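You operate a simulated robot arm through the tools that you are given. There is no shell and no other tool.

Carry out the task below with a simulated two-armed robot. There is one attempt and no reset: what you move stays moved.

Task
Swap the link's white bush for the brown one and stake it.
Fine: white bush into the bush rack; one stroke; draw the slide out again.
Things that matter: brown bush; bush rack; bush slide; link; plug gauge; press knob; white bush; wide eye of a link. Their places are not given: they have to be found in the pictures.

It is judged by the outcome, as a careful person would: the job done as asked, and still so three seconds after it is handed in. It fails if anything else is knocked over, pushed out of place, dropped, spilled or broken.

Robot
Two 7-joint arms with two-finger parallel grippers on one trunk that stands fixed in place. Base frame: the origin is at the foot of the trunk, x ahead of it, y to its left, z up. Lengths are in cm, angles in rad, forces in N, time in s.
The left shoulder is at [6, 18.9, 127.5], the right one opposite. With the tool pointing down near the work surface each hand reaches from about 10 to 64 cm from the base axis, measured 20 degrees to its own side. Payload 3.43 kg a hand.
The TCP of each hand is the grasp point between the finger pads, 3 cm short of the fingertips. In the tool frame z runs along the fingers and y along their closing line. The gripper opens to 9.4 cm. The fingers are 2.8 cm wide and 1 cm thick; the gripper's body (5 by 9.6 cm) begins 5.5 cm behind the TCP.
Orientation is that of the tool frame in the base frame, as a unit quaternion [w, x, y, z]. With the fingers straight down and closing along the base's y, the tool's x points along the base's -x, its y along +y and its z along -z.

Tools
- The arms move only by the tool jog_arm. It takes "left_motion", "right_motion" or both (then of equal length, played together; a hand with none holds still); each is a list of rows, each a list of 7 numbers: the turn, a rotation vector about the tool's x, y, z in units of 4 degrees (1.0 is 4 degrees), then the shift along the tool's x, y, z in units of 20 mm (1.0 is 20 mm), then the finger opening in cm, from 0 to 9.4. In form: [[ax, ay, az, tx, ty, tz, hand], ...]. A call has 1 to 20 rows; each row shifts and turns the commanded pose from where the row before left it, along the tool's axes as they then stand. A call with a number of a shift or a turn outside -1 to 1 is refused whole. Each row takes 0.2 s and may step no farther than 5 cm and 0.15 rad from the row before; otherwise, or with a gripper value out of range, the whole call is refused. Where a pose cannot be reached the arm comes as near as it can. A force on the tool above 40 N (or 10 N above the force at the start of the call, whichever is more), or a blocked arm, ends the call early, and 0.2 s more pass. Each finger travels about 15.3 cm/s and halts on what it meets, pressing with about 23 N; the grip force reading is that of the motor and also rises with nothing between the fingers. The clock runs only during rows and for 0.2 s after the last one: add rows that do not move to give the fingers time. The reply holds the time, the measured pose of the TCP, the force on the tool along the base axes, the opening and the grip force, in the units named above and with some noise, with the torque about the TCP (base axes, N m) and any sound that the robot's microphone picked up.
- Cameras (640 x 400 px; columns grow to the right, rows downward): "scene" is now at [0.1, 4.07, 182.36]; the picture's right is [0.58, -0.82, 0.00], its down [-0.65, -0.46, -0.61] and it looks along [0.50, 0.35, -0.79] (base axes); focal length 349 px, centre (320, 200). "left" rides on the left gripper at [7.6, -1.4, -10.3] in its tool frame; the picture's right is [0.18, 0.98, 0.00], its down [-0.75, 0.14, -0.64] and it looks along [-0.63, 0.12, 0.77] (tool axes); focal length 243 px, centre (320, 200). "right" rides on the right gripper at [7.6, 1.4, -10.3] in its tool frame; the picture's right is [-0.18, 0.98, 0.00], its down [-0.75, -0.14, -0.64] and it looks along [-0.63, -0.12, 0.77] (tool axes); focal length 243 px, centre (320, 200).
- camera(camera): a new picture of that camera. The clock stands still meanwhile.
- slide_trunk(by): slides the trunk up (or, below 0, down) by that many cm; the arms and the scene camera ride with it, the base frame stays. It gives what a move gives, with no picture.
- turn_head(pan, tilt): turns the head with the scene camera to pan (to the left, within 1.501 rad either way) and tilt (down, from -0.506 to 1.204), counted from straight ahead of the robot. It gives what a move gives.
- probe_pixels(camera, pixels): for up to 12 pixels [column, row] of the newest picture of that camera ("zoom" is the newest enlarged one), the place [x, y, z] in the base frame of the surface seen there, good to about 0.2 cm. The clock stands still meanwhile.
- inspect(camera, box): a new picture of the part [left, top, right, bottom] of that camera's present view, enlarged. The clock stands still meanwhile.
- job_done(): hands the job in; it is judged then, once.

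Open the grippers and draw the arms clear of the work before you hand the job in, unless the task says otherwise.

The tools are called after "Request:" by a JSON object that holds its "fn" and its "kwargs". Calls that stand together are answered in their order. jog_arm: Moves the arms, as the interface text tells. Its arguments: {"type":"object","properties":{"left_motion":{"type":"array","items":{"type":"array","items":{"type":"number"}}},"right_motion":{"type":"array","items":{"type":"array","items":{"type":"number"}}}},"required":[]} The other tools are called the same way: slide_trunk (by) slides the trunk up or down; turn_head (pan, tilt) turns the head that bears the scene camera; camera (camera) takes a picture; probe_pixels (camera, pixels) gives the place of the surface under pixels of a picture; inspect (camera, box) takes an enlarged picture of a part of a camera's view; job_done () hands the job in.

At the start:

```text
time_s: 0.0
left_tool_pos: [25.71, 32.37, 135.81]
left_tool_rot: [0.0, 0.0, 1.0, 0.0]
left_wrist_force: [0.7, -0.2, -0.2]
left_torque: [-0.01, -0.01, -0.03]
left_gripper_width: 9.39
left_gripper_force: 0.0
right_tool_pos: [28.22, 4.47, 130.94]
right_tool_rot: [-0.001, 0.0, 1.0, 0.0]
right_wrist_force: [0.9, -0.4, 0.9]
right_torque: [0.01, -0.03, 0.0]
right_gripper_width: 9.39
right_gripper_force: 0.1
trunk travel left (down, up): [-94.7, 4.3]
head pan, tilt: [0.618, 0.913]
```

scene: 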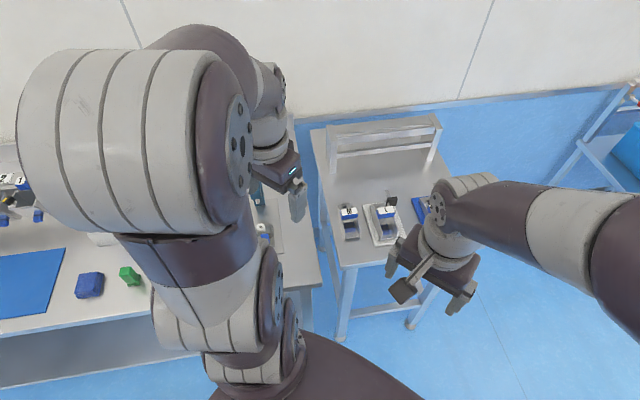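
right: 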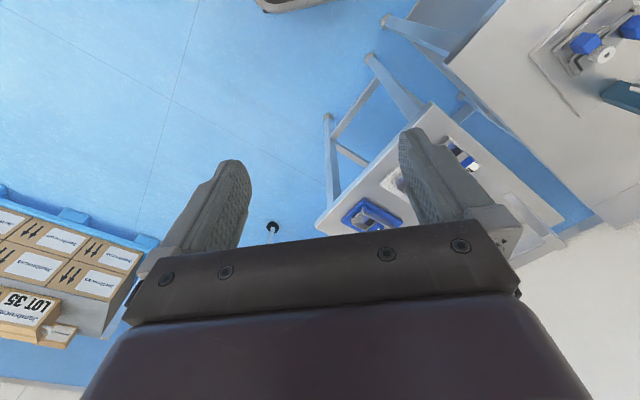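
left: 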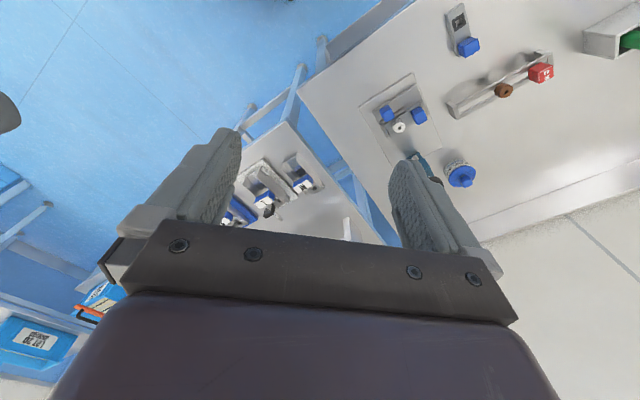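

The left wrist picture shows a bench with a fixture (about 400,115), a rail with a brown bush (505,90) and a rack. I enlarge these areas to identify the parts.

Request:
{"fn": "inspect", "kwargs": {"camera": "left", "box": [340, 0, 640, 200]}}

Request:
{"fn": "inspect", "kwargs": {"camera": "scene", "box": [300, 100, 480, 280]}}

Request:
{"fn": "inspect", "kwargs": {"camera": "scene", "box": [0, 130, 330, 350]}}

```text
2.00 times, centred on (490, 100) of left
```

zoom: 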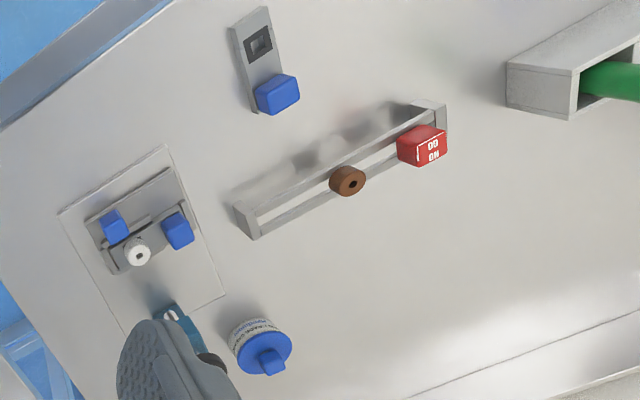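

```text
2.22 times, centred on (390, 190) of scene
```

zoom: 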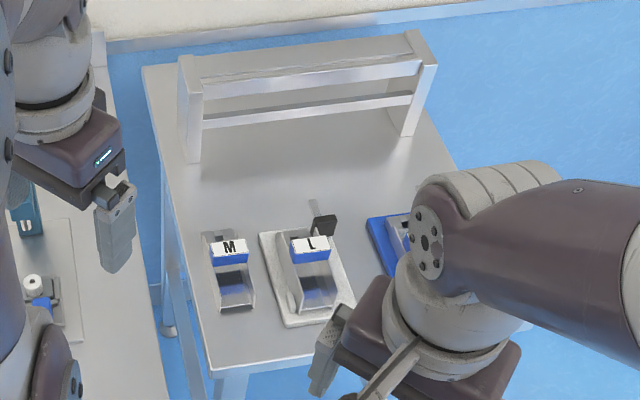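

```text
1.82 times, centred on (165, 240) of scene
```

zoom: 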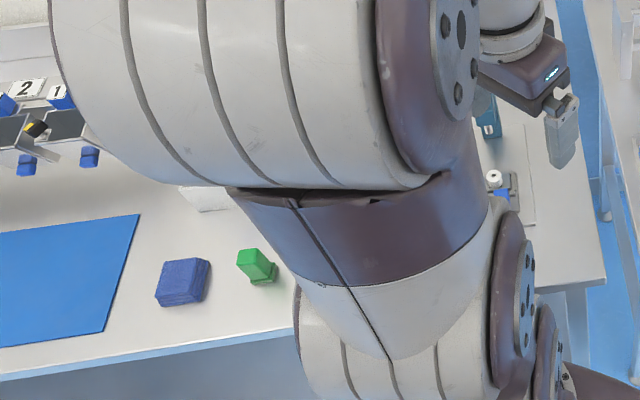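

The work seems to lie on the left bench. I probe the parts seen by the left wrist camera to get their places.

Request:
{"fn": "camera", "kwargs": {"camera": "left"}}

Request:
{"fn": "probe_pixels", "kwargs": {"camera": "left", "pixels": [[400, 127], [387, 114], [419, 116], [503, 89], [540, 73], [462, 176], [468, 47], [460, 20], [458, 112], [550, 55], [365, 105], [600, 45]]}}

Request:
{"fn": "probe_pixels", "kwargs": {"camera": "scene", "pixels": [[348, 215], [385, 218], [392, 200], [375, 190], [20, 183], [90, 285], [130, 276], [30, 280], [263, 228], [10, 195], [38, 215], [385, 235]]}}

```text
taken
```

left: 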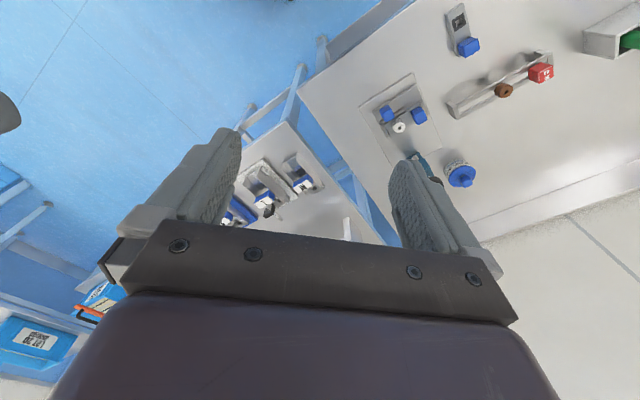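

```text
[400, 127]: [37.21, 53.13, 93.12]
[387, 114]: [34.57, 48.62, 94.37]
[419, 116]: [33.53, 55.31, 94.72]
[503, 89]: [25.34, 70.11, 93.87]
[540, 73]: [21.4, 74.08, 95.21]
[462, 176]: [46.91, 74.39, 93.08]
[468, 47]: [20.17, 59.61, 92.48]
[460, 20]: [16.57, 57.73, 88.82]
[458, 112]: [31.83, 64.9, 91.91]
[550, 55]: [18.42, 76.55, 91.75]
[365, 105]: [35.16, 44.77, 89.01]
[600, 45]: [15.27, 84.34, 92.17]
```

```text
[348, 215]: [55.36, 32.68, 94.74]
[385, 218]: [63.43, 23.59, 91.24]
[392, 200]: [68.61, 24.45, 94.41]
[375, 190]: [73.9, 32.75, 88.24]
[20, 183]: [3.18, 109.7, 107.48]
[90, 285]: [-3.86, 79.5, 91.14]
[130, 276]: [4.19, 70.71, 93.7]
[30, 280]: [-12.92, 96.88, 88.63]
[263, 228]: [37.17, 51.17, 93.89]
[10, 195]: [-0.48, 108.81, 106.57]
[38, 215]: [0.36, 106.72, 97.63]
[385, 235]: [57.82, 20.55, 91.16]
```

The bench top is at about z = 88.5, with the fixture near (35,50) and the bush rack/rail near (25,70). I move the left hand left and back a little, so its camera gets a clear view of the bench.

Request:
{"fn": "jog_arm", "kwargs": {"left_motion": [[0, 0, 0, 0.4, 1, 0, 9.4], [0, 0, 0, 0.4, 1, 0, 9.4], [0, 0, 0, 0.4, 1, 0, 9.4], [0, 0, 0, 0.4, 1, 0, 9.4], [0, 0, 0, 0.4, 1, 0, 9.4], [0, 0, 0, 0.4, 1, 0, 9.4], [0, 0, 0, 0.4, 1, 0, 9.4], [0, 0, 0, 0.4, 1, 0, 9.4], [0, 0, 0, 0.4, 1, 0, 9.4], [0, 0, 0, 0.4, 1, 0, 9.4], [0, 0, 0, 0.4, 1, 0, 9.4], [0, 0, 0, 0.4, 1, 0, 9.4]]}}

Request:
{"fn": "camera", "kwargs": {"camera": "left"}}

Request:
{"fn": "camera", "kwargs": {"camera": "scene"}}

```text
time_s: 2.6
left_tool_pos: [15.91, 55.45, 133.22]
left_tool_rot: [-0.001, 0.0, 1.0, 0.0]
left_wrist_force: [-0.1, -0.1, 0.2]
left_torque: [-0.02, -0.01, -0.01]
left_gripper_width: 9.4
left_gripper_force: 0.1
left hand out of reach, approached as far as the arm can: row 8, 9, 10, 11, 12
right_tool_pos: [28.11, 4.56, 131.13]
right_tool_rot: [0.0, 0.0, 1.0, -0.001]
right_wrist_force: [-0.5, 0.3, 0.7]
right_torque: [0.0, -0.01, -0.01]
right_gripper_width: 9.41
right_gripper_force: 0.0
trunk travel left (down, up): [-94.7, 4.3]
head pan, tilt: [0.618, 0.913]
```

```text
taken
```

left: 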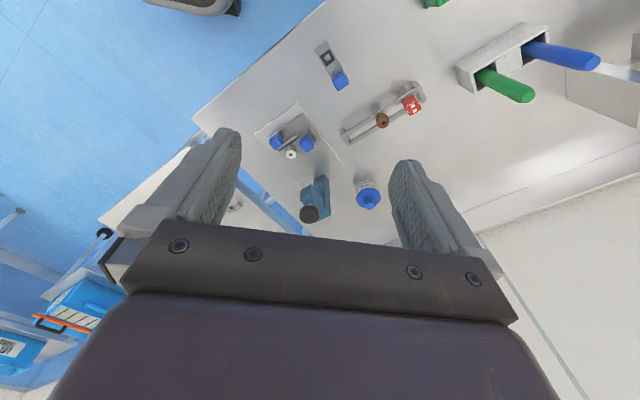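

```text
taken
```

scene: 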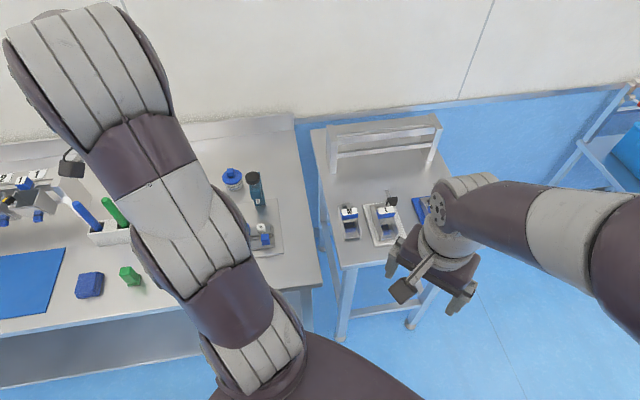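

The fixture (290,145) and rack (385,115) are now clear in the left picture. I zoom in on them.

Request:
{"fn": "inspect", "kwargs": {"camera": "left", "box": [250, 90, 390, 230]}}

Request:
{"fn": "inspect", "kwargs": {"camera": "left", "box": [300, 20, 450, 150]}}

Request:
{"fn": "inspect", "kwargs": {"camera": "scene", "box": [210, 150, 310, 270]}}

Request:
{"fn": "inspect", "kwargs": {"camera": "scene", "box": [0, 150, 160, 330]}}

```text
2.86 times, centred on (320, 160) of left
```

zoom: 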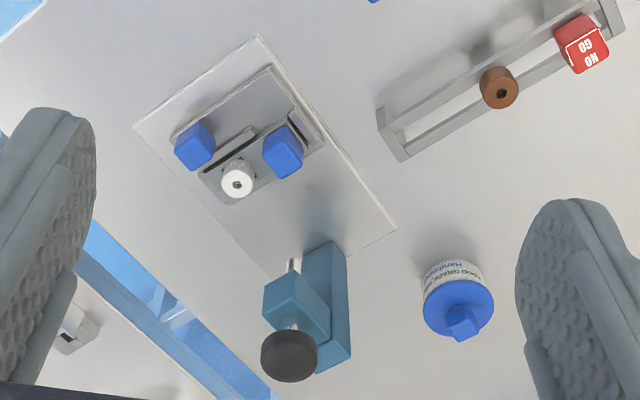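

```text
3.08 times, centred on (375, 85) of left
```

zoom: 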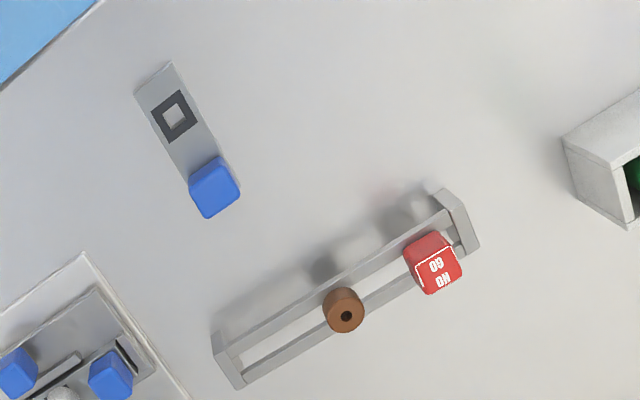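

```text
3.33 times, centred on (260, 210) of scene
```

zoom: 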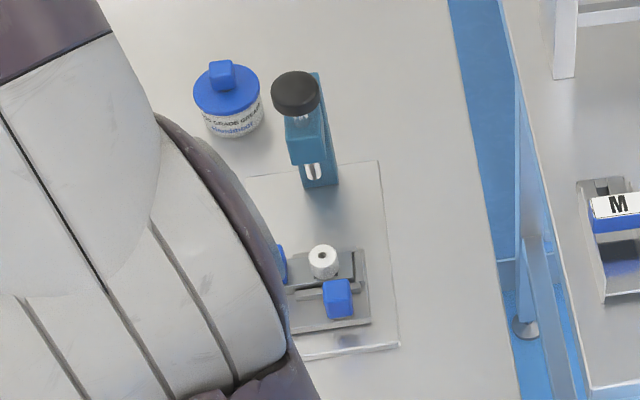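

```text
2.22 times, centred on (80, 240) of scene
```

zoom: 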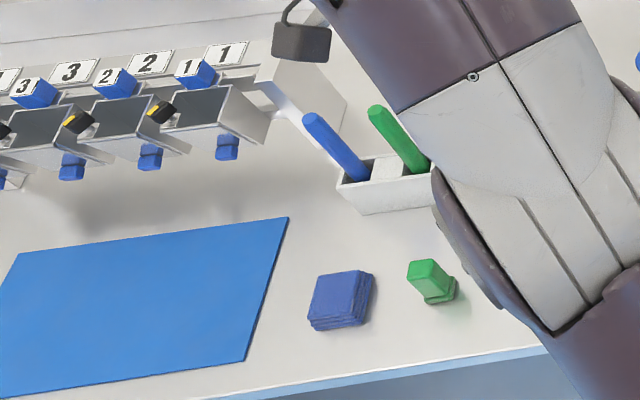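

The fixture holds a link with the white bush between two blue blocks; a teal press with a black knob stands behind it; the rack holds the brown bush and a red "NO GO" block. I lower the left hand to get closer pictures of the fixture.

Request:
{"fn": "jog_arm", "kwargs": {"left_motion": [[0, 0, 0, 0, -0.4, 1, 9.4], [0, 0, 0, 0, -0.4, 1, 9.4], [0, 0, 0, 0, -0.4, 1, 9.4], [0, 0, 0, 0, -0.4, 1, 9.4], [0, 0, 0, 0, -0.4, 1, 9.4], [0, 0, 0, 0, -0.4, 1, 9.4], [0, 0, 0, 0, -0.4, 1, 9.4], [0, 0, 0, 0, -0.4, 1, 9.4], [0, 0, 0, 0, -0.4, 0.5, 9.4]]}}

Request:
{"fn": "camera", "kwargs": {"camera": "left"}}

```text
time_s: 4.6
left_tool_pos: [15.87, 48.24, 116.28]
left_tool_rot: [0.001, 0.001, 1.0, 0.0]
left_wrist_force: [0.0, -0.9, -0.5]
left_torque: [0.0, -0.04, 0.02]
left_gripper_width: 9.41
left_gripper_force: 0.1
right_tool_pos: [28.22, 4.43, 130.98]
right_tool_rot: [0.0, 0.0, 1.0, 0.0]
right_wrist_force: [-0.4, 0.0, -0.5]
right_torque: [0.01, 0.03, -0.01]
right_gripper_width: 9.41
right_gripper_force: 0.0
trunk travel left (down, up): [-94.7, 4.3]
head pan, tilt: [0.618, 0.913]
```

```text
taken
```

left: 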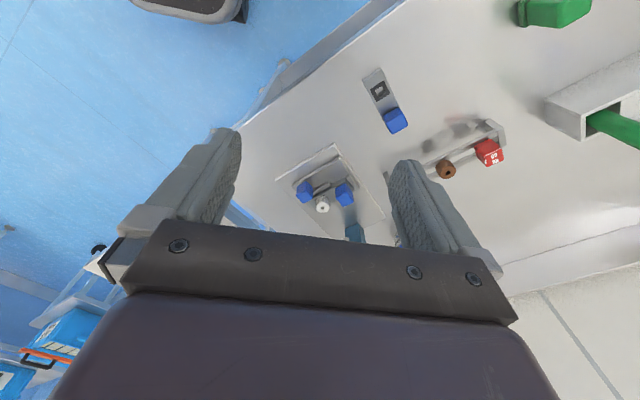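

Request:
{"fn": "inspect", "kwargs": {"camera": "left", "box": [260, 130, 400, 240]}}

Request:
{"fn": "inspect", "kwargs": {"camera": "left", "box": [340, 50, 520, 190]}}

Request:
{"fn": "camera", "kwargs": {"camera": "scene"}}

```text
3.64 times, centred on (330, 185) of left
```

zoom: 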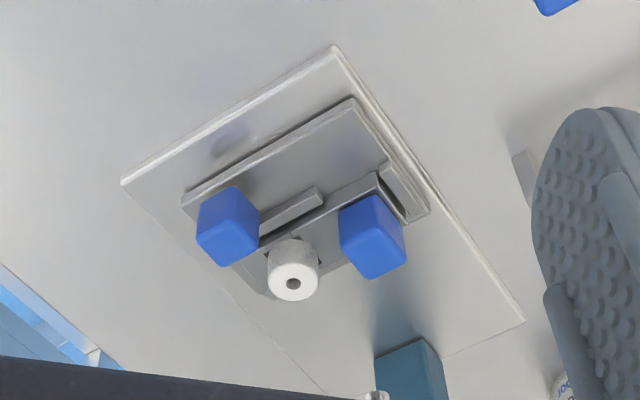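

```text
2.86 times, centred on (430, 120) of left
```

zoom: 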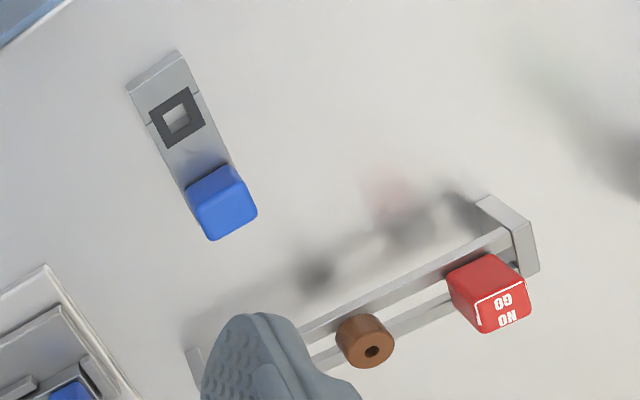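

```text
taken
```

scene: 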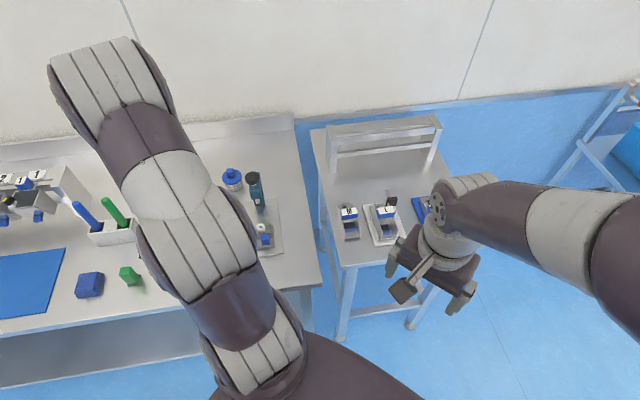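

I want precise places of the press, knob and surroundings before going closer, so I zoom and probe in the scene picture.

Request:
{"fn": "inspect", "kwargs": {"camera": "scene", "box": [215, 150, 305, 265]}}

```text
3.48 times, centred on (260, 208) of scene
```

zoom: 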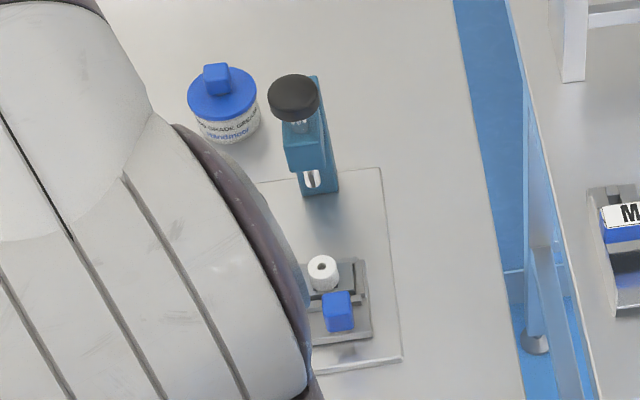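

Request:
{"fn": "probe_pixels", "kwargs": {"camera": "zoom", "pixels": [[292, 85], [300, 130], [325, 160], [312, 180], [325, 190], [335, 125], [322, 265], [340, 300], [330, 278], [350, 268], [380, 175], [395, 355]]}}

Request:
{"fn": "probe_pixels", "kwargs": {"camera": "zoom", "pixels": [[355, 325], [345, 345], [360, 285], [318, 275], [322, 257], [295, 100], [272, 95], [318, 95], [225, 90], [228, 120], [330, 360], [370, 335]]}}

```text
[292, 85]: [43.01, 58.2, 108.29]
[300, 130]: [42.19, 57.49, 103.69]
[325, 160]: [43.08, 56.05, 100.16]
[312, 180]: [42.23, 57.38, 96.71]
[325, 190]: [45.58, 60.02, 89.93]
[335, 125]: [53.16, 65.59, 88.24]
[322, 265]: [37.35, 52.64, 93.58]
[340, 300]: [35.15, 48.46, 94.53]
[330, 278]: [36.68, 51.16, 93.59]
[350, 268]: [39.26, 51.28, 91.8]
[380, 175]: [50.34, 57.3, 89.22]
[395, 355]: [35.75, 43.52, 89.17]
```

```text
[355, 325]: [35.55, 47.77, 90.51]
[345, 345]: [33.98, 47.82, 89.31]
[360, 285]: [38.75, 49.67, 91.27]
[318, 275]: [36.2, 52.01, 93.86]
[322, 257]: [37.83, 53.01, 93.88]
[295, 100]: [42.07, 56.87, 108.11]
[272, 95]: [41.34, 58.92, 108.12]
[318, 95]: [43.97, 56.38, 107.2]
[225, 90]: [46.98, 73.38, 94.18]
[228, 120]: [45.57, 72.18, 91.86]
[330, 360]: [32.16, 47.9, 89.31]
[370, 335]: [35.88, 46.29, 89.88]
```

The press knob top is at about (42.7, 57.7, 108) and the bush at (37, 52.5, 93.7). I bring the left hand to about (27, 49, 106), clear of the press, for a close picture.

Request:
{"fn": "jog_arm", "kwargs": {"left_motion": [[0, 0, 0, -0.9, 0, 0.8, 9.4], [0, 0, 0, -0.9, 0, 0.8, 9.4], [0, 0, 0, -0.9, 0, 0.8, 9.4], [0, 0, 0, -0.9, 0, 0.8, 9.4], [0, 0, 0, -0.9, 0, 0.8, 9.4], [0, 0, 0, -0.9, 0, 0.8, 9.4]]}}

Request:
{"fn": "camera", "kwargs": {"camera": "left"}}

Request:
{"fn": "inspect", "kwargs": {"camera": "left", "box": [230, 100, 410, 220]}}

```text
time_s: 6.0
left_tool_pos: [26.81, 48.34, 106.86]
left_tool_rot: [0.001, -0.001, 1.0, 0.0]
left_wrist_force: [0.1, -0.2, 0.9]
left_torque: [-0.01, 0.0, 0.01]
left_gripper_width: 9.4
left_gripper_force: 0.1
right_tool_pos: [28.3, 4.4, 131.01]
right_tool_rot: [0.0, 0.0, 1.0, 0.0]
right_wrist_force: [0.3, -0.4, 0.1]
right_torque: [0.01, 0.03, 0.0]
right_gripper_width: 9.4
right_gripper_force: 0.0
trunk travel left (down, up): [-94.7, 4.3]
head pan, tilt: [0.618, 0.913]
```

```text
taken
```

left: 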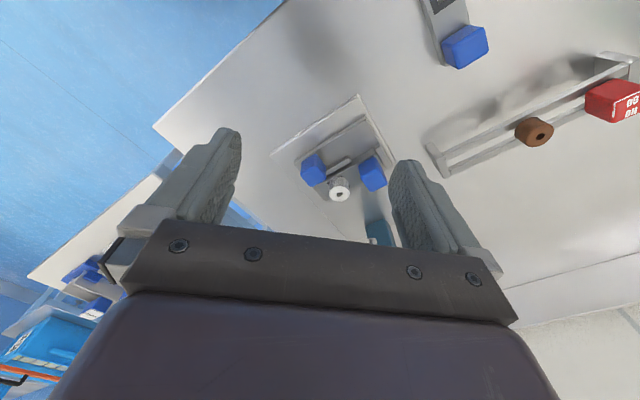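

```text
3.33 times, centred on (320, 160) of left
```

zoom: 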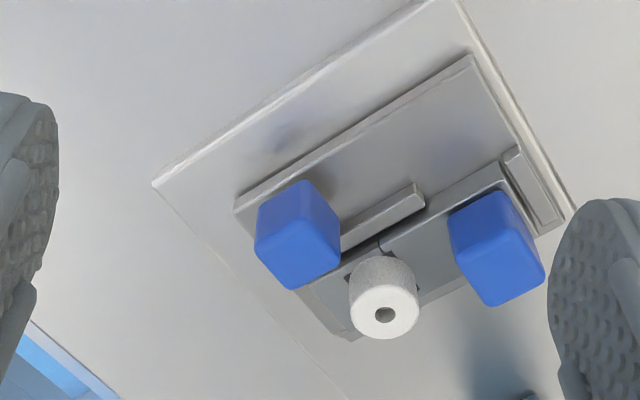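

I probe the slab, link and blue blocks in this zoomed picture to learn the geometry.

Request:
{"fn": "probe_pixels", "kwargs": {"camera": "zoom", "pixels": [[236, 210], [470, 58], [345, 335], [566, 215], [155, 185], [455, 5], [415, 195], [345, 225], [390, 240], [495, 170], [440, 255], [530, 190]]}}

Request:
{"fn": "probe_pixels", "kwargs": {"camera": "zoom", "pixels": [[300, 245], [300, 195], [500, 255], [475, 210], [385, 313], [360, 270], [410, 280], [440, 290], [330, 310], [380, 130], [360, 250], [430, 220]]}}

```text
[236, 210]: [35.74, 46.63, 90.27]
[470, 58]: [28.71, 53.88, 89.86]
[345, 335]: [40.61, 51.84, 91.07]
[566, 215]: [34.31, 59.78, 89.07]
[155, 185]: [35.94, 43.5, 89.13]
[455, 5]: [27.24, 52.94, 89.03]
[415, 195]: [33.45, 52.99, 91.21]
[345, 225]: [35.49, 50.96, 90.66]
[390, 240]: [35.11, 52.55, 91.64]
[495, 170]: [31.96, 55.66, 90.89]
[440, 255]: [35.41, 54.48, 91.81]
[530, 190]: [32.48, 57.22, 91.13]
```

```text
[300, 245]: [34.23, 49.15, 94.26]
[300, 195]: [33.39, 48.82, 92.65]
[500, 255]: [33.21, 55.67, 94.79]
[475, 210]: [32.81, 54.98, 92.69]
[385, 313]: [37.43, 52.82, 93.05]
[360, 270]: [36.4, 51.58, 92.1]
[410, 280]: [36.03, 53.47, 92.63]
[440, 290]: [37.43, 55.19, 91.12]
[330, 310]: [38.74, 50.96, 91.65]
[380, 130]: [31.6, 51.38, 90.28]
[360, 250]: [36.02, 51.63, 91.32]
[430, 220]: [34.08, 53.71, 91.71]
```

The slab's sides run at 45° to the base axes, with the press on its (+x,+y) side. I turn the left hand 44° so that the camera looks along the slab's axis towards the press.

Request:
{"fn": "jog_arm", "kwargs": {"left_motion": [[0, 0, -1, 0, 0, 0, 9.4], [0, 0, -1, 0, 0, 0, 9.4], [0, 0, -1, 0, 0, 0, 9.4], [0, 0, -1, 0, 0, 0, 9.4], [0, 0, -1, 0, 0, 0, 9.4], [0, 0, -1, 0, 0, 0, 9.4], [0, 0, -1, 0, 0, 0, 9.4], [0, 0, -1, 0, 0, 0, 9.4], [0, 0, -1, 0, 0, 0, 9.4], [0, 0, -1, 0, 0, 0, 9.4], [0, 0, -1, 0, 0, 0, 9.4]]}}

Request:
{"fn": "camera", "kwargs": {"camera": "left"}}

Request:
{"fn": "camera", "kwargs": {"camera": "scene"}}

```text
time_s: 8.4
left_tool_pos: [26.72, 48.12, 106.81]
left_tool_rot: [0.0, -0.375, 0.927, 0.0]
left_wrist_force: [-0.8, 0.1, 0.5]
left_torque: [0.0, 0.01, -0.01]
left_gripper_width: 9.4
left_gripper_force: 0.1
right_tool_pos: [28.25, 4.46, 130.94]
right_tool_rot: [0.0, 0.0, 1.0, 0.001]
right_wrist_force: [0.0, -0.6, -0.3]
right_torque: [0.02, 0.03, -0.01]
right_gripper_width: 9.39
right_gripper_force: 0.0
trunk travel left (down, up): [-94.7, 4.3]
head pan, tilt: [0.618, 0.913]
```

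```text
taken
```

left: 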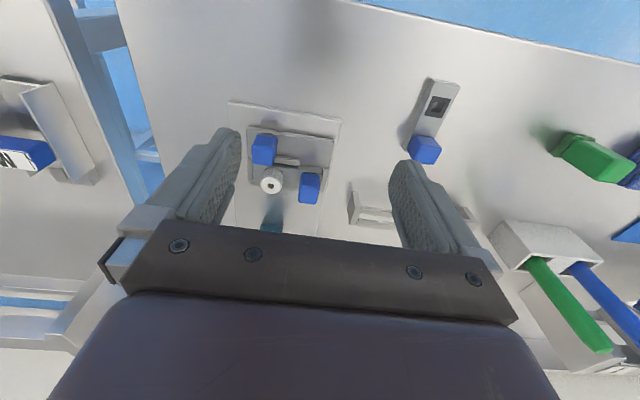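

```text
taken
```

scene: 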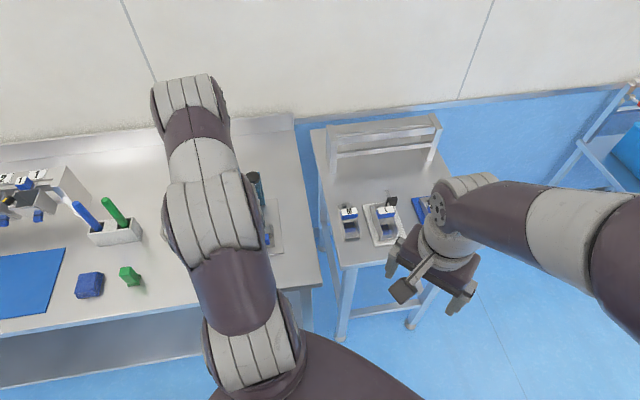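

The camera now looks along the slab; the fixture is left of centre (285,165). I shift along tool −y and lower a bit, then zoom.

Request:
{"fn": "jog_arm", "kwargs": {"left_motion": [[0, 0, 0, 0.3, -1, 0.8, 9.4], [0, 0, 0, 0.3, -1, 0.8, 9.4], [0, 0, 0, 0.3, 0, 0.8, 9.4]]}}

Request:
{"fn": "camera", "kwargs": {"camera": "left"}}

Request:
{"fn": "inspect", "kwargs": {"camera": "left", "box": [230, 80, 420, 230]}}

```text
time_s: 9.2
left_tool_pos: [28.02, 44.1, 102.08]
left_tool_rot: [0.0, -0.374, 0.927, 0.0]
left_wrist_force: [-0.3, 0.1, -0.1]
left_torque: [0.01, 0.01, 0.0]
left_gripper_width: 9.42
left_gripper_force: 0.1
right_tool_pos: [28.19, 4.6, 130.9]
right_tool_rot: [0.0, 0.0, 1.0, 0.0]
right_wrist_force: [0.1, 0.2, 1.0]
right_torque: [-0.01, -0.01, 0.02]
right_gripper_width: 9.39
right_gripper_force: 0.1
trunk travel left (down, up): [-94.7, 4.3]
head pan, tilt: [0.618, 0.913]
```

```text
taken
```

left: 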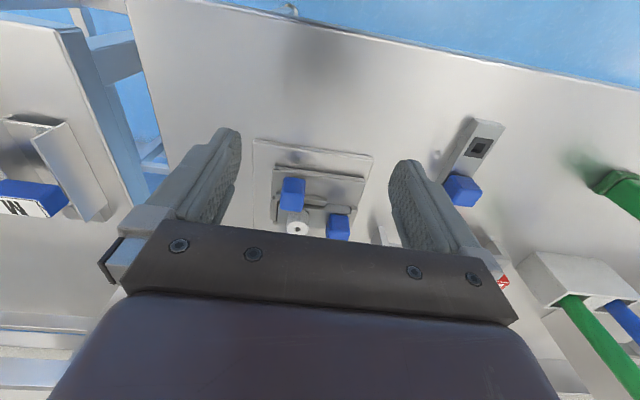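

```text
2.67 times, centred on (325, 155) of left
```

zoom: 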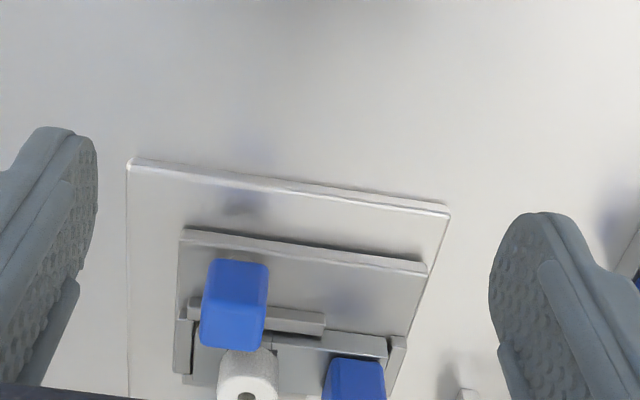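

The slab has end walls and the link lies on it with the blue blocks. I move the hand over the fixture (towards (33,49,105)) for a steeper view.

Request:
{"fn": "jog_arm", "kwargs": {"left_motion": [[0, 0, 0, -0.5, -0.1, -1, 9.4], [0, 0, 0, -1, 0, -0.8, 9.4], [0, 0, 0, -1, 0, 0, 9.4], [0, 0, 0, -1, 0, 0, 9.4]]}}

Request:
{"fn": "camera", "kwargs": {"camera": "left"}}

Request:
{"fn": "inspect", "kwargs": {"camera": "left", "box": [240, 70, 400, 190]}}

```text
time_s: 10.2
left_tool_pos: [33.43, 48.74, 105.5]
left_tool_rot: [-0.001, -0.374, 0.927, 0.0]
left_wrist_force: [0.1, 0.0, -0.4]
left_torque: [-0.01, -0.01, 0.03]
left_gripper_width: 9.38
left_gripper_force: 0.1
right_tool_pos: [28.11, 4.53, 130.97]
right_tool_rot: [0.0, -0.001, 1.0, 0.0]
right_wrist_force: [0.4, 0.7, -0.5]
right_torque: [0.05, 0.02, 0.02]
right_gripper_width: 9.42
right_gripper_force: 0.0
trunk travel left (down, up): [-94.7, 4.3]
head pan, tilt: [0.618, 0.913]
```

```text
taken
```

left: 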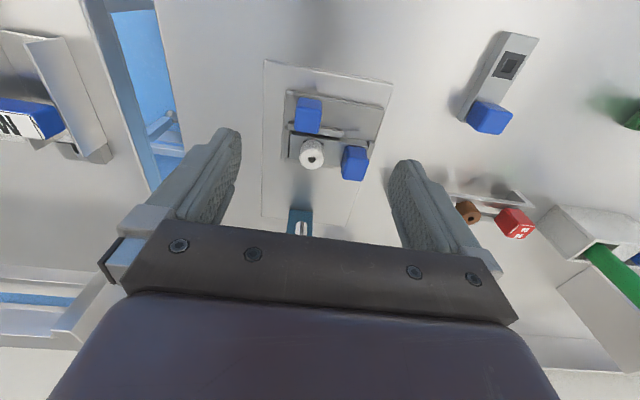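

```text
3.33 times, centred on (320, 130) of left
```

zoom: 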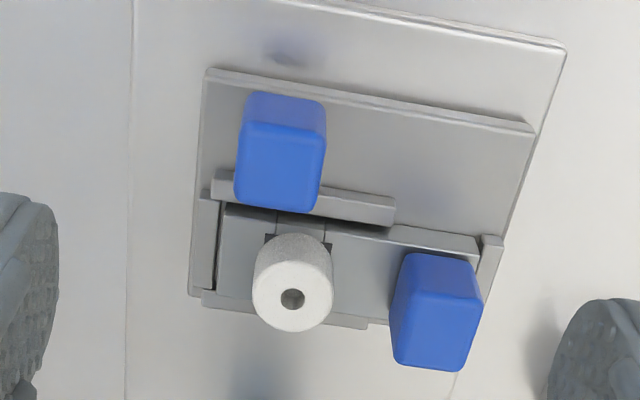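

Now it reads clearly: the slab is the bush slide (blue handle at the back-left), the link with its own blue handle lies in its nest, and the white bush sits in its eye. I now go over to the rack for a close look at the brown bush and the NO GO gauge.

Request:
{"fn": "jog_arm", "kwargs": {"left_motion": [[0, 0, 0, -0.26, 0.95, 0, 9.4], [0, 0, 0, -0.26, 0.95, 0, 9.4], [0, 0, 0, -0.26, 0.95, 0, 9.4], [0, 0, 0, -0.26, 0.95, 0, 9.4], [0, 0, 0, -0.26, 0.95, 0, 9.4], [0, 0, 0, -0.26, 0.95, 0, 9.4], [0, 0, 0, -0.26, 0.95, 0, 9.4], [0, 0, 0, -0.26, 0.95, 0, 9.4], [0, 0, 0, -0.26, 0.95, 0, 9.4]]}}

Request:
{"fn": "camera", "kwargs": {"camera": "left"}}

Request:
{"fn": "inspect", "kwargs": {"camera": "left", "box": [220, 70, 420, 210]}}

```text
time_s: 12.2
left_tool_pos: [24.82, 64.39, 105.46]
left_tool_rot: [0.0, -0.374, 0.927, 0.001]
left_wrist_force: [0.3, -0.2, -0.3]
left_torque: [-0.01, 0.01, -0.01]
left_gripper_width: 9.4
left_gripper_force: 0.1
right_tool_pos: [28.16, 4.58, 130.98]
right_tool_rot: [0.0, 0.0, 1.0, 0.0]
right_wrist_force: [0.4, 0.4, 0.9]
right_torque: [0.0, -0.01, -0.01]
right_gripper_width: 9.4
right_gripper_force: 0.1
trunk travel left (down, up): [-94.7, 4.3]
head pan, tilt: [0.618, 0.913]
```

```text
taken
```

left: 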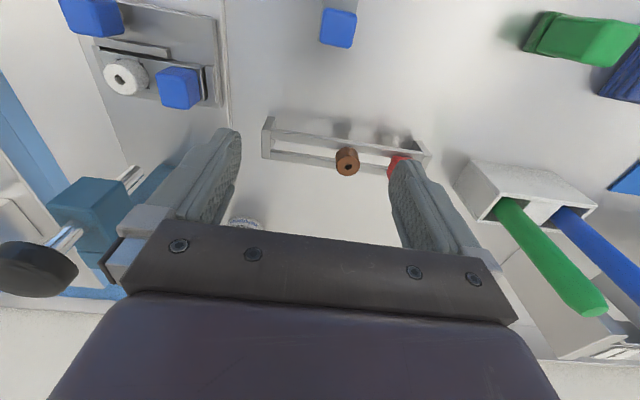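

```text
2.86 times, centred on (320, 140) of left
```

zoom: 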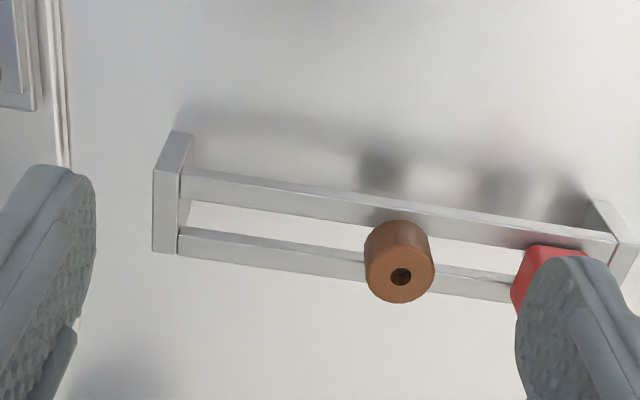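

The rack is two raised bars between end blocks, with the brown bush hanging by its head between them. I probe bars, ends and bush.

Request:
{"fn": "probe_pixels", "kwargs": {"camera": "zoom", "pixels": [[165, 200], [165, 245], [180, 140], [300, 195], [300, 255], [250, 190], [250, 245], [400, 285], [375, 270], [425, 270], [400, 235], [530, 280]]}}

Request:
{"fn": "probe_pixels", "kwargs": {"camera": "zoom", "pixels": [[205, 183], [205, 238], [480, 225], [480, 285], [610, 245], [600, 210], [300, 225], [470, 255], [383, 297], [370, 290], [430, 290], [400, 300]]}}

Request:
{"fn": "inspect", "kwargs": {"camera": "left", "box": [320, 110, 380, 190]}}

```text
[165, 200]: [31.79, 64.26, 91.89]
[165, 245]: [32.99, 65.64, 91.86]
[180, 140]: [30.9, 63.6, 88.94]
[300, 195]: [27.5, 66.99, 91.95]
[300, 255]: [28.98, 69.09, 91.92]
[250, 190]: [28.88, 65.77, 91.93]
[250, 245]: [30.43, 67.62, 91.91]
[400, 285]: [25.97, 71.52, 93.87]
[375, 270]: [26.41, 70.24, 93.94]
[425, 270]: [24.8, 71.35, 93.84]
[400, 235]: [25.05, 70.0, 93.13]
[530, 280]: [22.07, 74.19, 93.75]
```

```text
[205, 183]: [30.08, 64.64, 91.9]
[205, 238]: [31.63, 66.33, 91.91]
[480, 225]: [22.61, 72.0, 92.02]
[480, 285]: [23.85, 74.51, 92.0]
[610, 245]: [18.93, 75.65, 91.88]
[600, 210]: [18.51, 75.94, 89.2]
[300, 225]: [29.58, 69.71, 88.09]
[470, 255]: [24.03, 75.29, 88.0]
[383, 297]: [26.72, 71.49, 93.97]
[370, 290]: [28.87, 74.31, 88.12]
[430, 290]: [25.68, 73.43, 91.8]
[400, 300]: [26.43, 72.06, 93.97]
```

```text
5.00 times, centred on (350, 150) of left
```

zoom: 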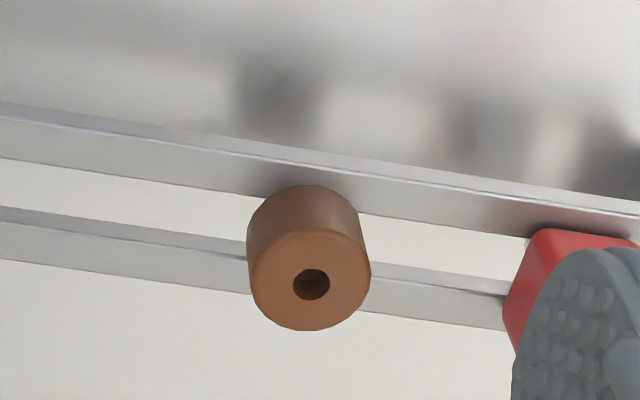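

The rack top is at z≈91.95 with the bush head about 2.6 cm wide and 2 cm high. Next I look at the loose piece near (18,58) from close above.

Request:
{"fn": "jog_arm", "kwargs": {"left_motion": [[0, 0, 0, 1, 0, 0, 9.4], [0, 0, 0, 1, 0, 0, 9.4], [0, 0, 0, 1, 0, 0, 9.4], [0, 0, 0, 1, 0, 0, 9.4]]}}

Request:
{"fn": "camera", "kwargs": {"camera": "left"}}

Request:
{"fn": "inspect", "kwargs": {"camera": "left", "box": [260, 40, 420, 160]}}

```text
time_s: 13.2
left_tool_pos: [19.05, 58.84, 105.64]
left_tool_rot: [0.001, -0.375, 0.927, 0.001]
left_wrist_force: [-0.7, -0.7, -0.3]
left_torque: [0.01, -0.01, -0.02]
left_gripper_width: 9.38
left_gripper_force: 0.1
right_tool_pos: [28.18, 4.38, 131.0]
right_tool_rot: [0.0, 0.0, 1.0, 0.0]
right_wrist_force: [0.8, -0.6, 0.6]
right_torque: [0.03, 0.0, 0.03]
right_gripper_width: 9.42
right_gripper_force: 0.1
trunk travel left (down, up): [-94.7, 4.3]
head pan, tilt: [0.618, 0.913]
```

```text
taken
```

left: 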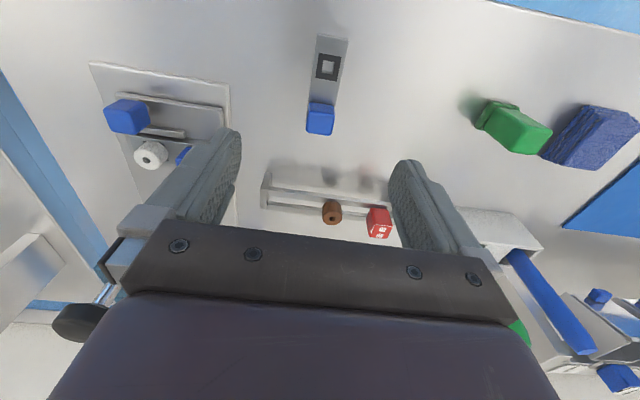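

```text
3.33 times, centred on (340, 100) of left
```

zoom: 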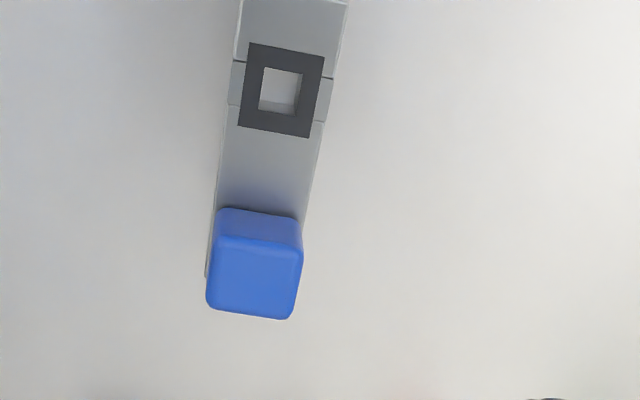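

The loose piece is another link with an empty square eye, so it stays untouched. I now move over the white bush (about (37.1,52.5)) with the fingers closing along the link, opening to 4 cm.

Request:
{"fn": "jog_arm", "kwargs": {"left_motion": [[0, 0, 0, -0.48, -0.947, 0, 4.0], [0, 0, 0, -0.48, -0.947, 0, 4.0], [0, 0, 0, -0.48, -0.947, 0, 4.0], [0, 0, 0, -0.48, -0.947, 0, 4.0], [0, 0, 0, -0.48, -0.947, 0, 4.0], [0, 0, 0, -0.48, -0.947, 0, 4.0], [0, 0, 0, -0.48, -0.947, 0, 4.0], [0, 0, 0, -0.48, -0.947, 0, 4.0], [0, 0, 0, -0.48, -0.947, 0, 4.0], [0, 0, 0, 0, 0, 0.9, 4.0], [0, 0, 0, 0, 0, 0.9, 4.0]]}}

Request:
{"fn": "camera", "kwargs": {"camera": "left"}}

Request:
{"fn": "inspect", "kwargs": {"camera": "left", "box": [250, 70, 400, 190]}}

```text
time_s: 15.6
left_tool_pos: [37.02, 52.6, 101.97]
left_tool_rot: [0.0, -0.375, 0.927, 0.0]
left_wrist_force: [0.5, 0.5, -0.6]
left_torque: [-0.01, 0.0, 0.02]
left_gripper_width: 4.02
left_gripper_force: 0.0
right_tool_pos: [28.2, 4.57, 130.98]
right_tool_rot: [0.0, 0.0, 1.0, 0.0]
right_wrist_force: [-0.4, 0.0, 1.3]
right_torque: [-0.04, 0.01, 0.01]
right_gripper_width: 9.4
right_gripper_force: 0.1
trunk travel left (down, up): [-94.7, 4.3]
head pan, tilt: [0.618, 0.913]
```

```text
taken
```

left: 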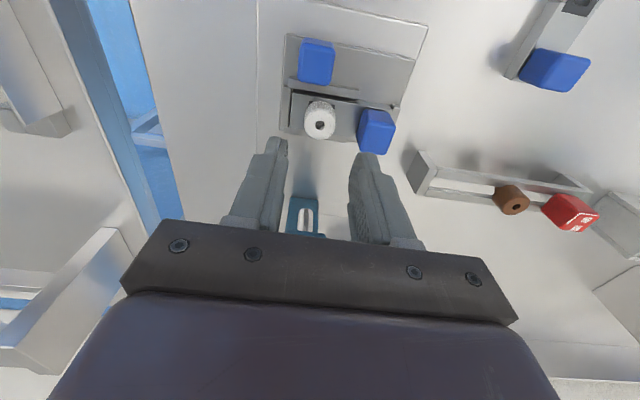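

```text
3.33 times, centred on (325, 130) of left
```

zoom: 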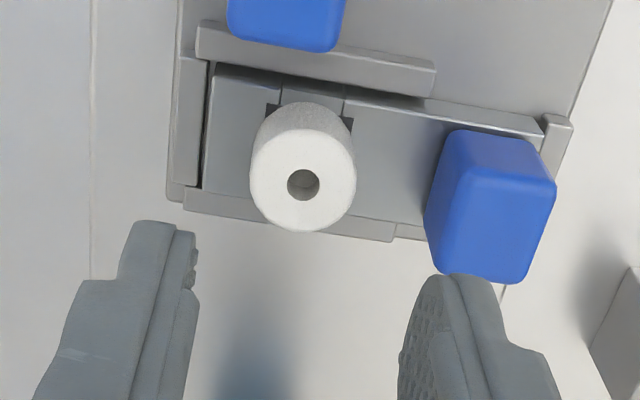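

The bush is exactly under the TCP ((320,125) as computed) and the right blue handle's near edge is about 3.5 cm off, so an opening of 3.7 cm clears. I descend to z≈95.3 and look before closing.

Request:
{"fn": "jog_arm", "kwargs": {"left_motion": [[0, 0, 0, 0, 0, 0.8, 3.7], [0, 0, 0, 0, 0, 0.8, 3.7], [0, 0, 0, 0, 0, 0.8, 3.7], [0, 0, 0, 0, 0, 0.6, 3.7], [0, 0, 0, 0, 0, 0.3, 3.7], [0, 0, 0, 0, 0, 0, 3.7]]}}

Request:
{"fn": "inspect", "kwargs": {"camera": "left", "box": [250, 100, 400, 220]}}

```text
time_s: 17.0
left_tool_pos: [37.02, 52.49, 95.38]
left_tool_rot: [0.001, -0.375, 0.927, 0.0]
left_wrist_force: [0.2, -0.6, -0.1]
left_torque: [0.0, -0.03, -0.02]
left_gripper_width: 3.66
left_gripper_force: 0.0
right_tool_pos: [28.29, 4.54, 131.01]
right_tool_rot: [0.001, 0.0, 1.0, 0.0]
right_wrist_force: [-0.8, 0.0, 0.6]
right_torque: [0.02, 0.0, 0.02]
right_gripper_width: 9.39
right_gripper_force: 0.0
trunk travel left (down, up): [-94.7, 4.3]
head pan, tilt: [0.618, 0.913]
```

```text
3.33 times, centred on (325, 160) of left
```

zoom: 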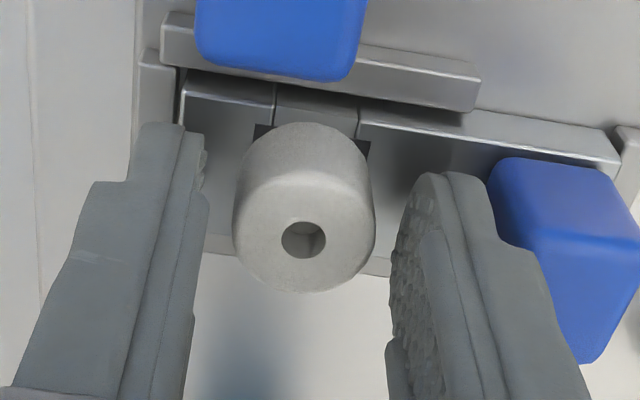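

The bush is centred between the fingers with clearance on both sides. I close on it.

Request:
{"fn": "jog_arm", "kwargs": {"left_motion": [[0, 0, 0, 0, 0, 0, 3.0], [0, 0, 0, 0, 0, 0, 2.0], [0, 0, 0, 0, 0, 0, 1.5], [0, 0, 0, 0, 0, 0, 1.5]]}}

Request:
{"fn": "inspect", "kwargs": {"camera": "left", "box": [250, 100, 400, 220]}}

```text
time_s: 18.0
left_tool_pos: [37.0, 52.63, 95.29]
left_tool_rot: [0.0, -0.375, 0.927, 0.0]
left_wrist_force: [-1.0, 0.1, 0.7]
left_torque: [0.04, 0.01, -0.03]
left_gripper_width: 2.25
left_gripper_force: 22.3
right_tool_pos: [28.13, 4.54, 130.93]
right_tool_rot: [0.0, -0.001, 1.0, 0.0]
right_wrist_force: [-0.4, -0.1, -0.1]
right_torque: [0.03, 0.01, -0.02]
right_gripper_width: 9.37
right_gripper_force: 0.0
trunk travel left (down, up): [-94.7, 4.3]
head pan, tilt: [0.618, 0.913]
```

```text
3.33 times, centred on (325, 160) of left
```

zoom: 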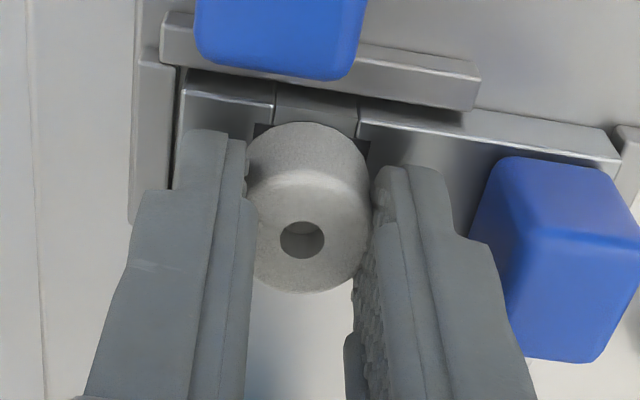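

The bush is gripped (width 2.25, 22 N) and stayed centred. I lift it slowly straight up.

Request:
{"fn": "jog_arm", "kwargs": {"left_motion": [[0, 0, 0, 0, 0, -0.2, 1.5], [0, 0, 0, 0, 0, -0.2, 1.5], [0, 0, 0, 0, 0, -0.2, 1.5], [0, 0, 0, 0, 0, -0.2, 1.5], [0, 0, 0, 0, 0, -0.2, 1.5]]}}

Request:
{"fn": "inspect", "kwargs": {"camera": "left", "box": [230, 80, 410, 220]}}

```text
time_s: 19.2
left_tool_pos: [37.18, 52.61, 97.22]
left_tool_rot: [0.0, -0.375, 0.927, 0.0]
left_wrist_force: [0.6, -1.1, -1.1]
left_torque: [0.0, 0.0, 0.01]
left_gripper_width: 2.26
left_gripper_force: 22.8
right_tool_pos: [28.14, 4.44, 131.08]
right_tool_rot: [-0.001, -0.001, 1.0, -0.001]
right_wrist_force: [-0.1, 0.5, 0.6]
right_torque: [0.0, -0.02, 0.0]
right_gripper_width: 9.4
right_gripper_force: 0.0
trunk travel left (down, up): [-94.7, 4.3]
head pan, tilt: [0.618, 0.913]
```

```text
2.86 times, centred on (320, 150) of left
```

zoom: 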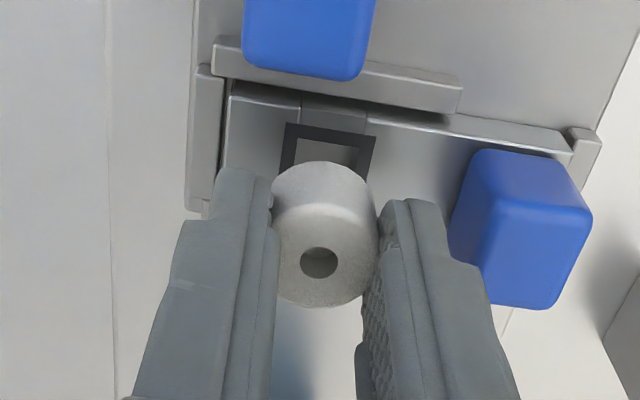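

The white bush is out and the link stayed put. I lift further and look at the eye from above.

Request:
{"fn": "jog_arm", "kwargs": {"left_motion": [[0, 0, 0, 0, 0, -0.8, 1.5], [0, 0, 0, 0, 0, -0.9, 1.5], [0, 0, 0, 0, 0, -0.9, 1.5], [0, 0, 0, 0, 0, -0.9, 1.5]]}}

Request:
{"fn": "inspect", "kwargs": {"camera": "left", "box": [260, 60, 400, 180]}}

Request:
{"fn": "camera", "kwargs": {"camera": "scene"}}

```text
time_s: 20.2
left_tool_pos: [37.16, 52.48, 104.39]
left_tool_rot: [0.001, -0.374, 0.927, 0.001]
left_wrist_force: [-1.0, -0.1, -0.2]
left_torque: [0.0, 0.04, -0.01]
left_gripper_width: 2.23
left_gripper_force: 23.4
right_tool_pos: [28.28, 4.37, 130.99]
right_tool_rot: [0.0, 0.0, 1.0, 0.0]
right_wrist_force: [-0.3, 0.0, -0.1]
right_torque: [0.01, -0.05, -0.01]
right_gripper_width: 9.4
right_gripper_force: 0.2
trunk travel left (down, up): [-94.7, 4.3]
head pan, tilt: [0.618, 0.913]
```

```text
3.33 times, centred on (330, 120) of left
```

zoom: 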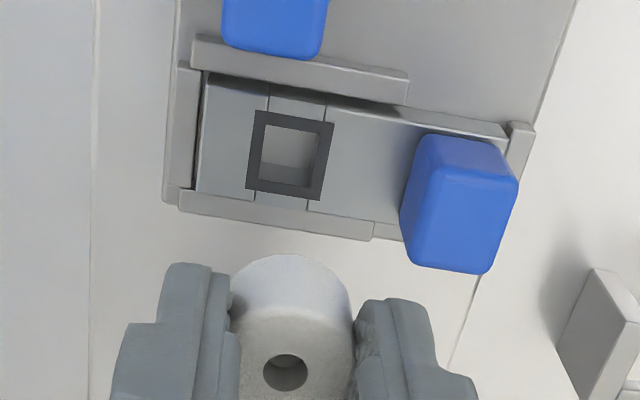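

```text
taken
```

scene: 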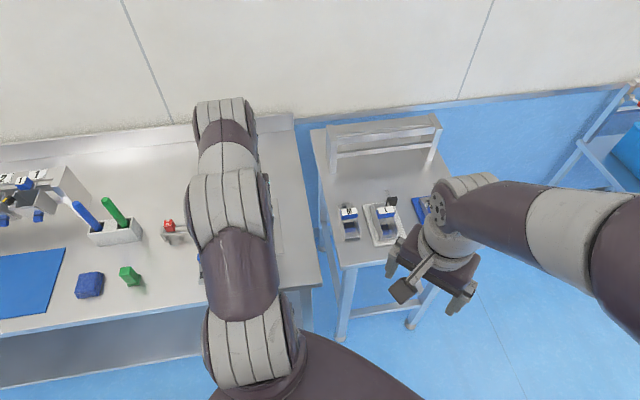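

The eye is a square opening with a dark rim. I zoom strongly on it to fix its centre.

Request:
{"fn": "inspect", "kwargs": {"camera": "left", "box": [295, 80, 345, 125]}}

```text
8.89 times, centred on (320, 102) of left
```

zoom: 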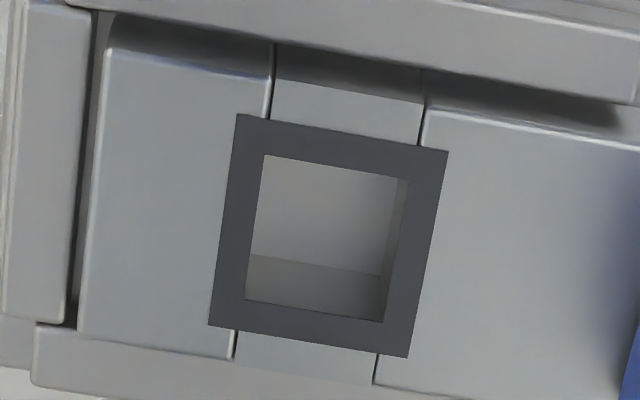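

The eye's opening is about 1.55 cm square, centred near the point where the bush sat. I carry the white bush over to the free part of the rack (about (29,67.6)), staying high.

Request:
{"fn": "jog_arm", "kwargs": {"left_motion": [[0, 0, 0, -0.254, 0.916, 0, 1.5], [0, 0, 0, -0.254, 0.916, 0, 1.5], [0, 0, 0, -0.254, 0.916, 0, 1.5], [0, 0, 0, -0.254, 0.916, 0, 1.5], [0, 0, 0, -0.254, 0.916, 0, 1.5], [0, 0, 0, -0.254, 0.916, 0, 1.5], [0, 0, 0, -0.254, 0.916, 0, 1.5], [0, 0, 0, -0.254, 0.916, 0, 1.5], [0, 0, 0, -0.254, 0.916, 0, 1.5], [0, 0, 0, 0, 0, 0, 1.5]]}}

Request:
{"fn": "camera", "kwargs": {"camera": "left"}}

Request:
{"fn": "inspect", "kwargs": {"camera": "left", "box": [240, 60, 440, 200]}}

Request:
{"fn": "camera", "kwargs": {"camera": "scene"}}

```text
time_s: 22.4
left_tool_pos: [28.95, 67.42, 104.53]
left_tool_rot: [-0.001, -0.375, 0.927, 0.0]
left_wrist_force: [-0.3, -0.7, 0.2]
left_torque: [0.0, -0.04, 0.03]
left_gripper_width: 2.26
left_gripper_force: 23.1
right_tool_pos: [28.26, 4.52, 130.98]
right_tool_rot: [0.0, 0.0, 1.0, 0.0]
right_wrist_force: [-0.1, 1.4, 0.1]
right_torque: [0.04, 0.05, 0.03]
right_gripper_width: 9.41
right_gripper_force: 0.1
trunk travel left (down, up): [-94.7, 4.3]
head pan, tilt: [0.618, 0.913]
```

```text
taken
```

left: 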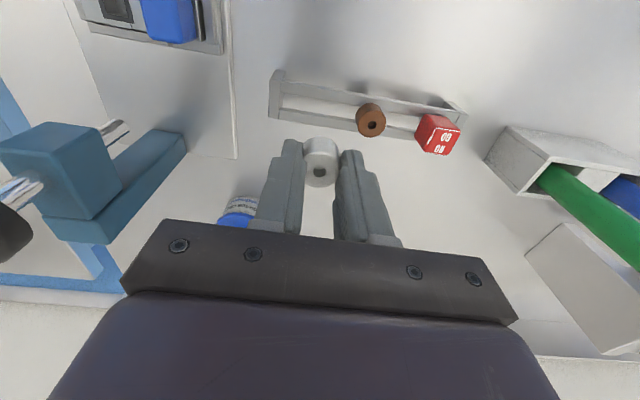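

```text
2.86 times, centred on (340, 130) of left
```

zoom: 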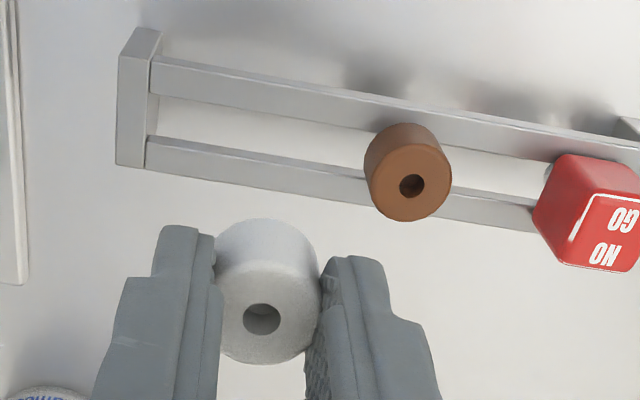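

```text
taken
```

scene: 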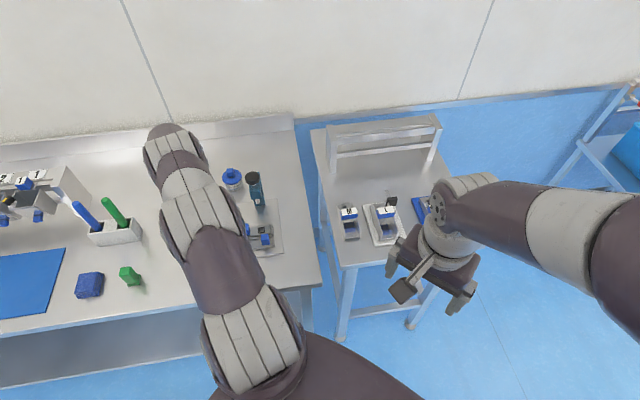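

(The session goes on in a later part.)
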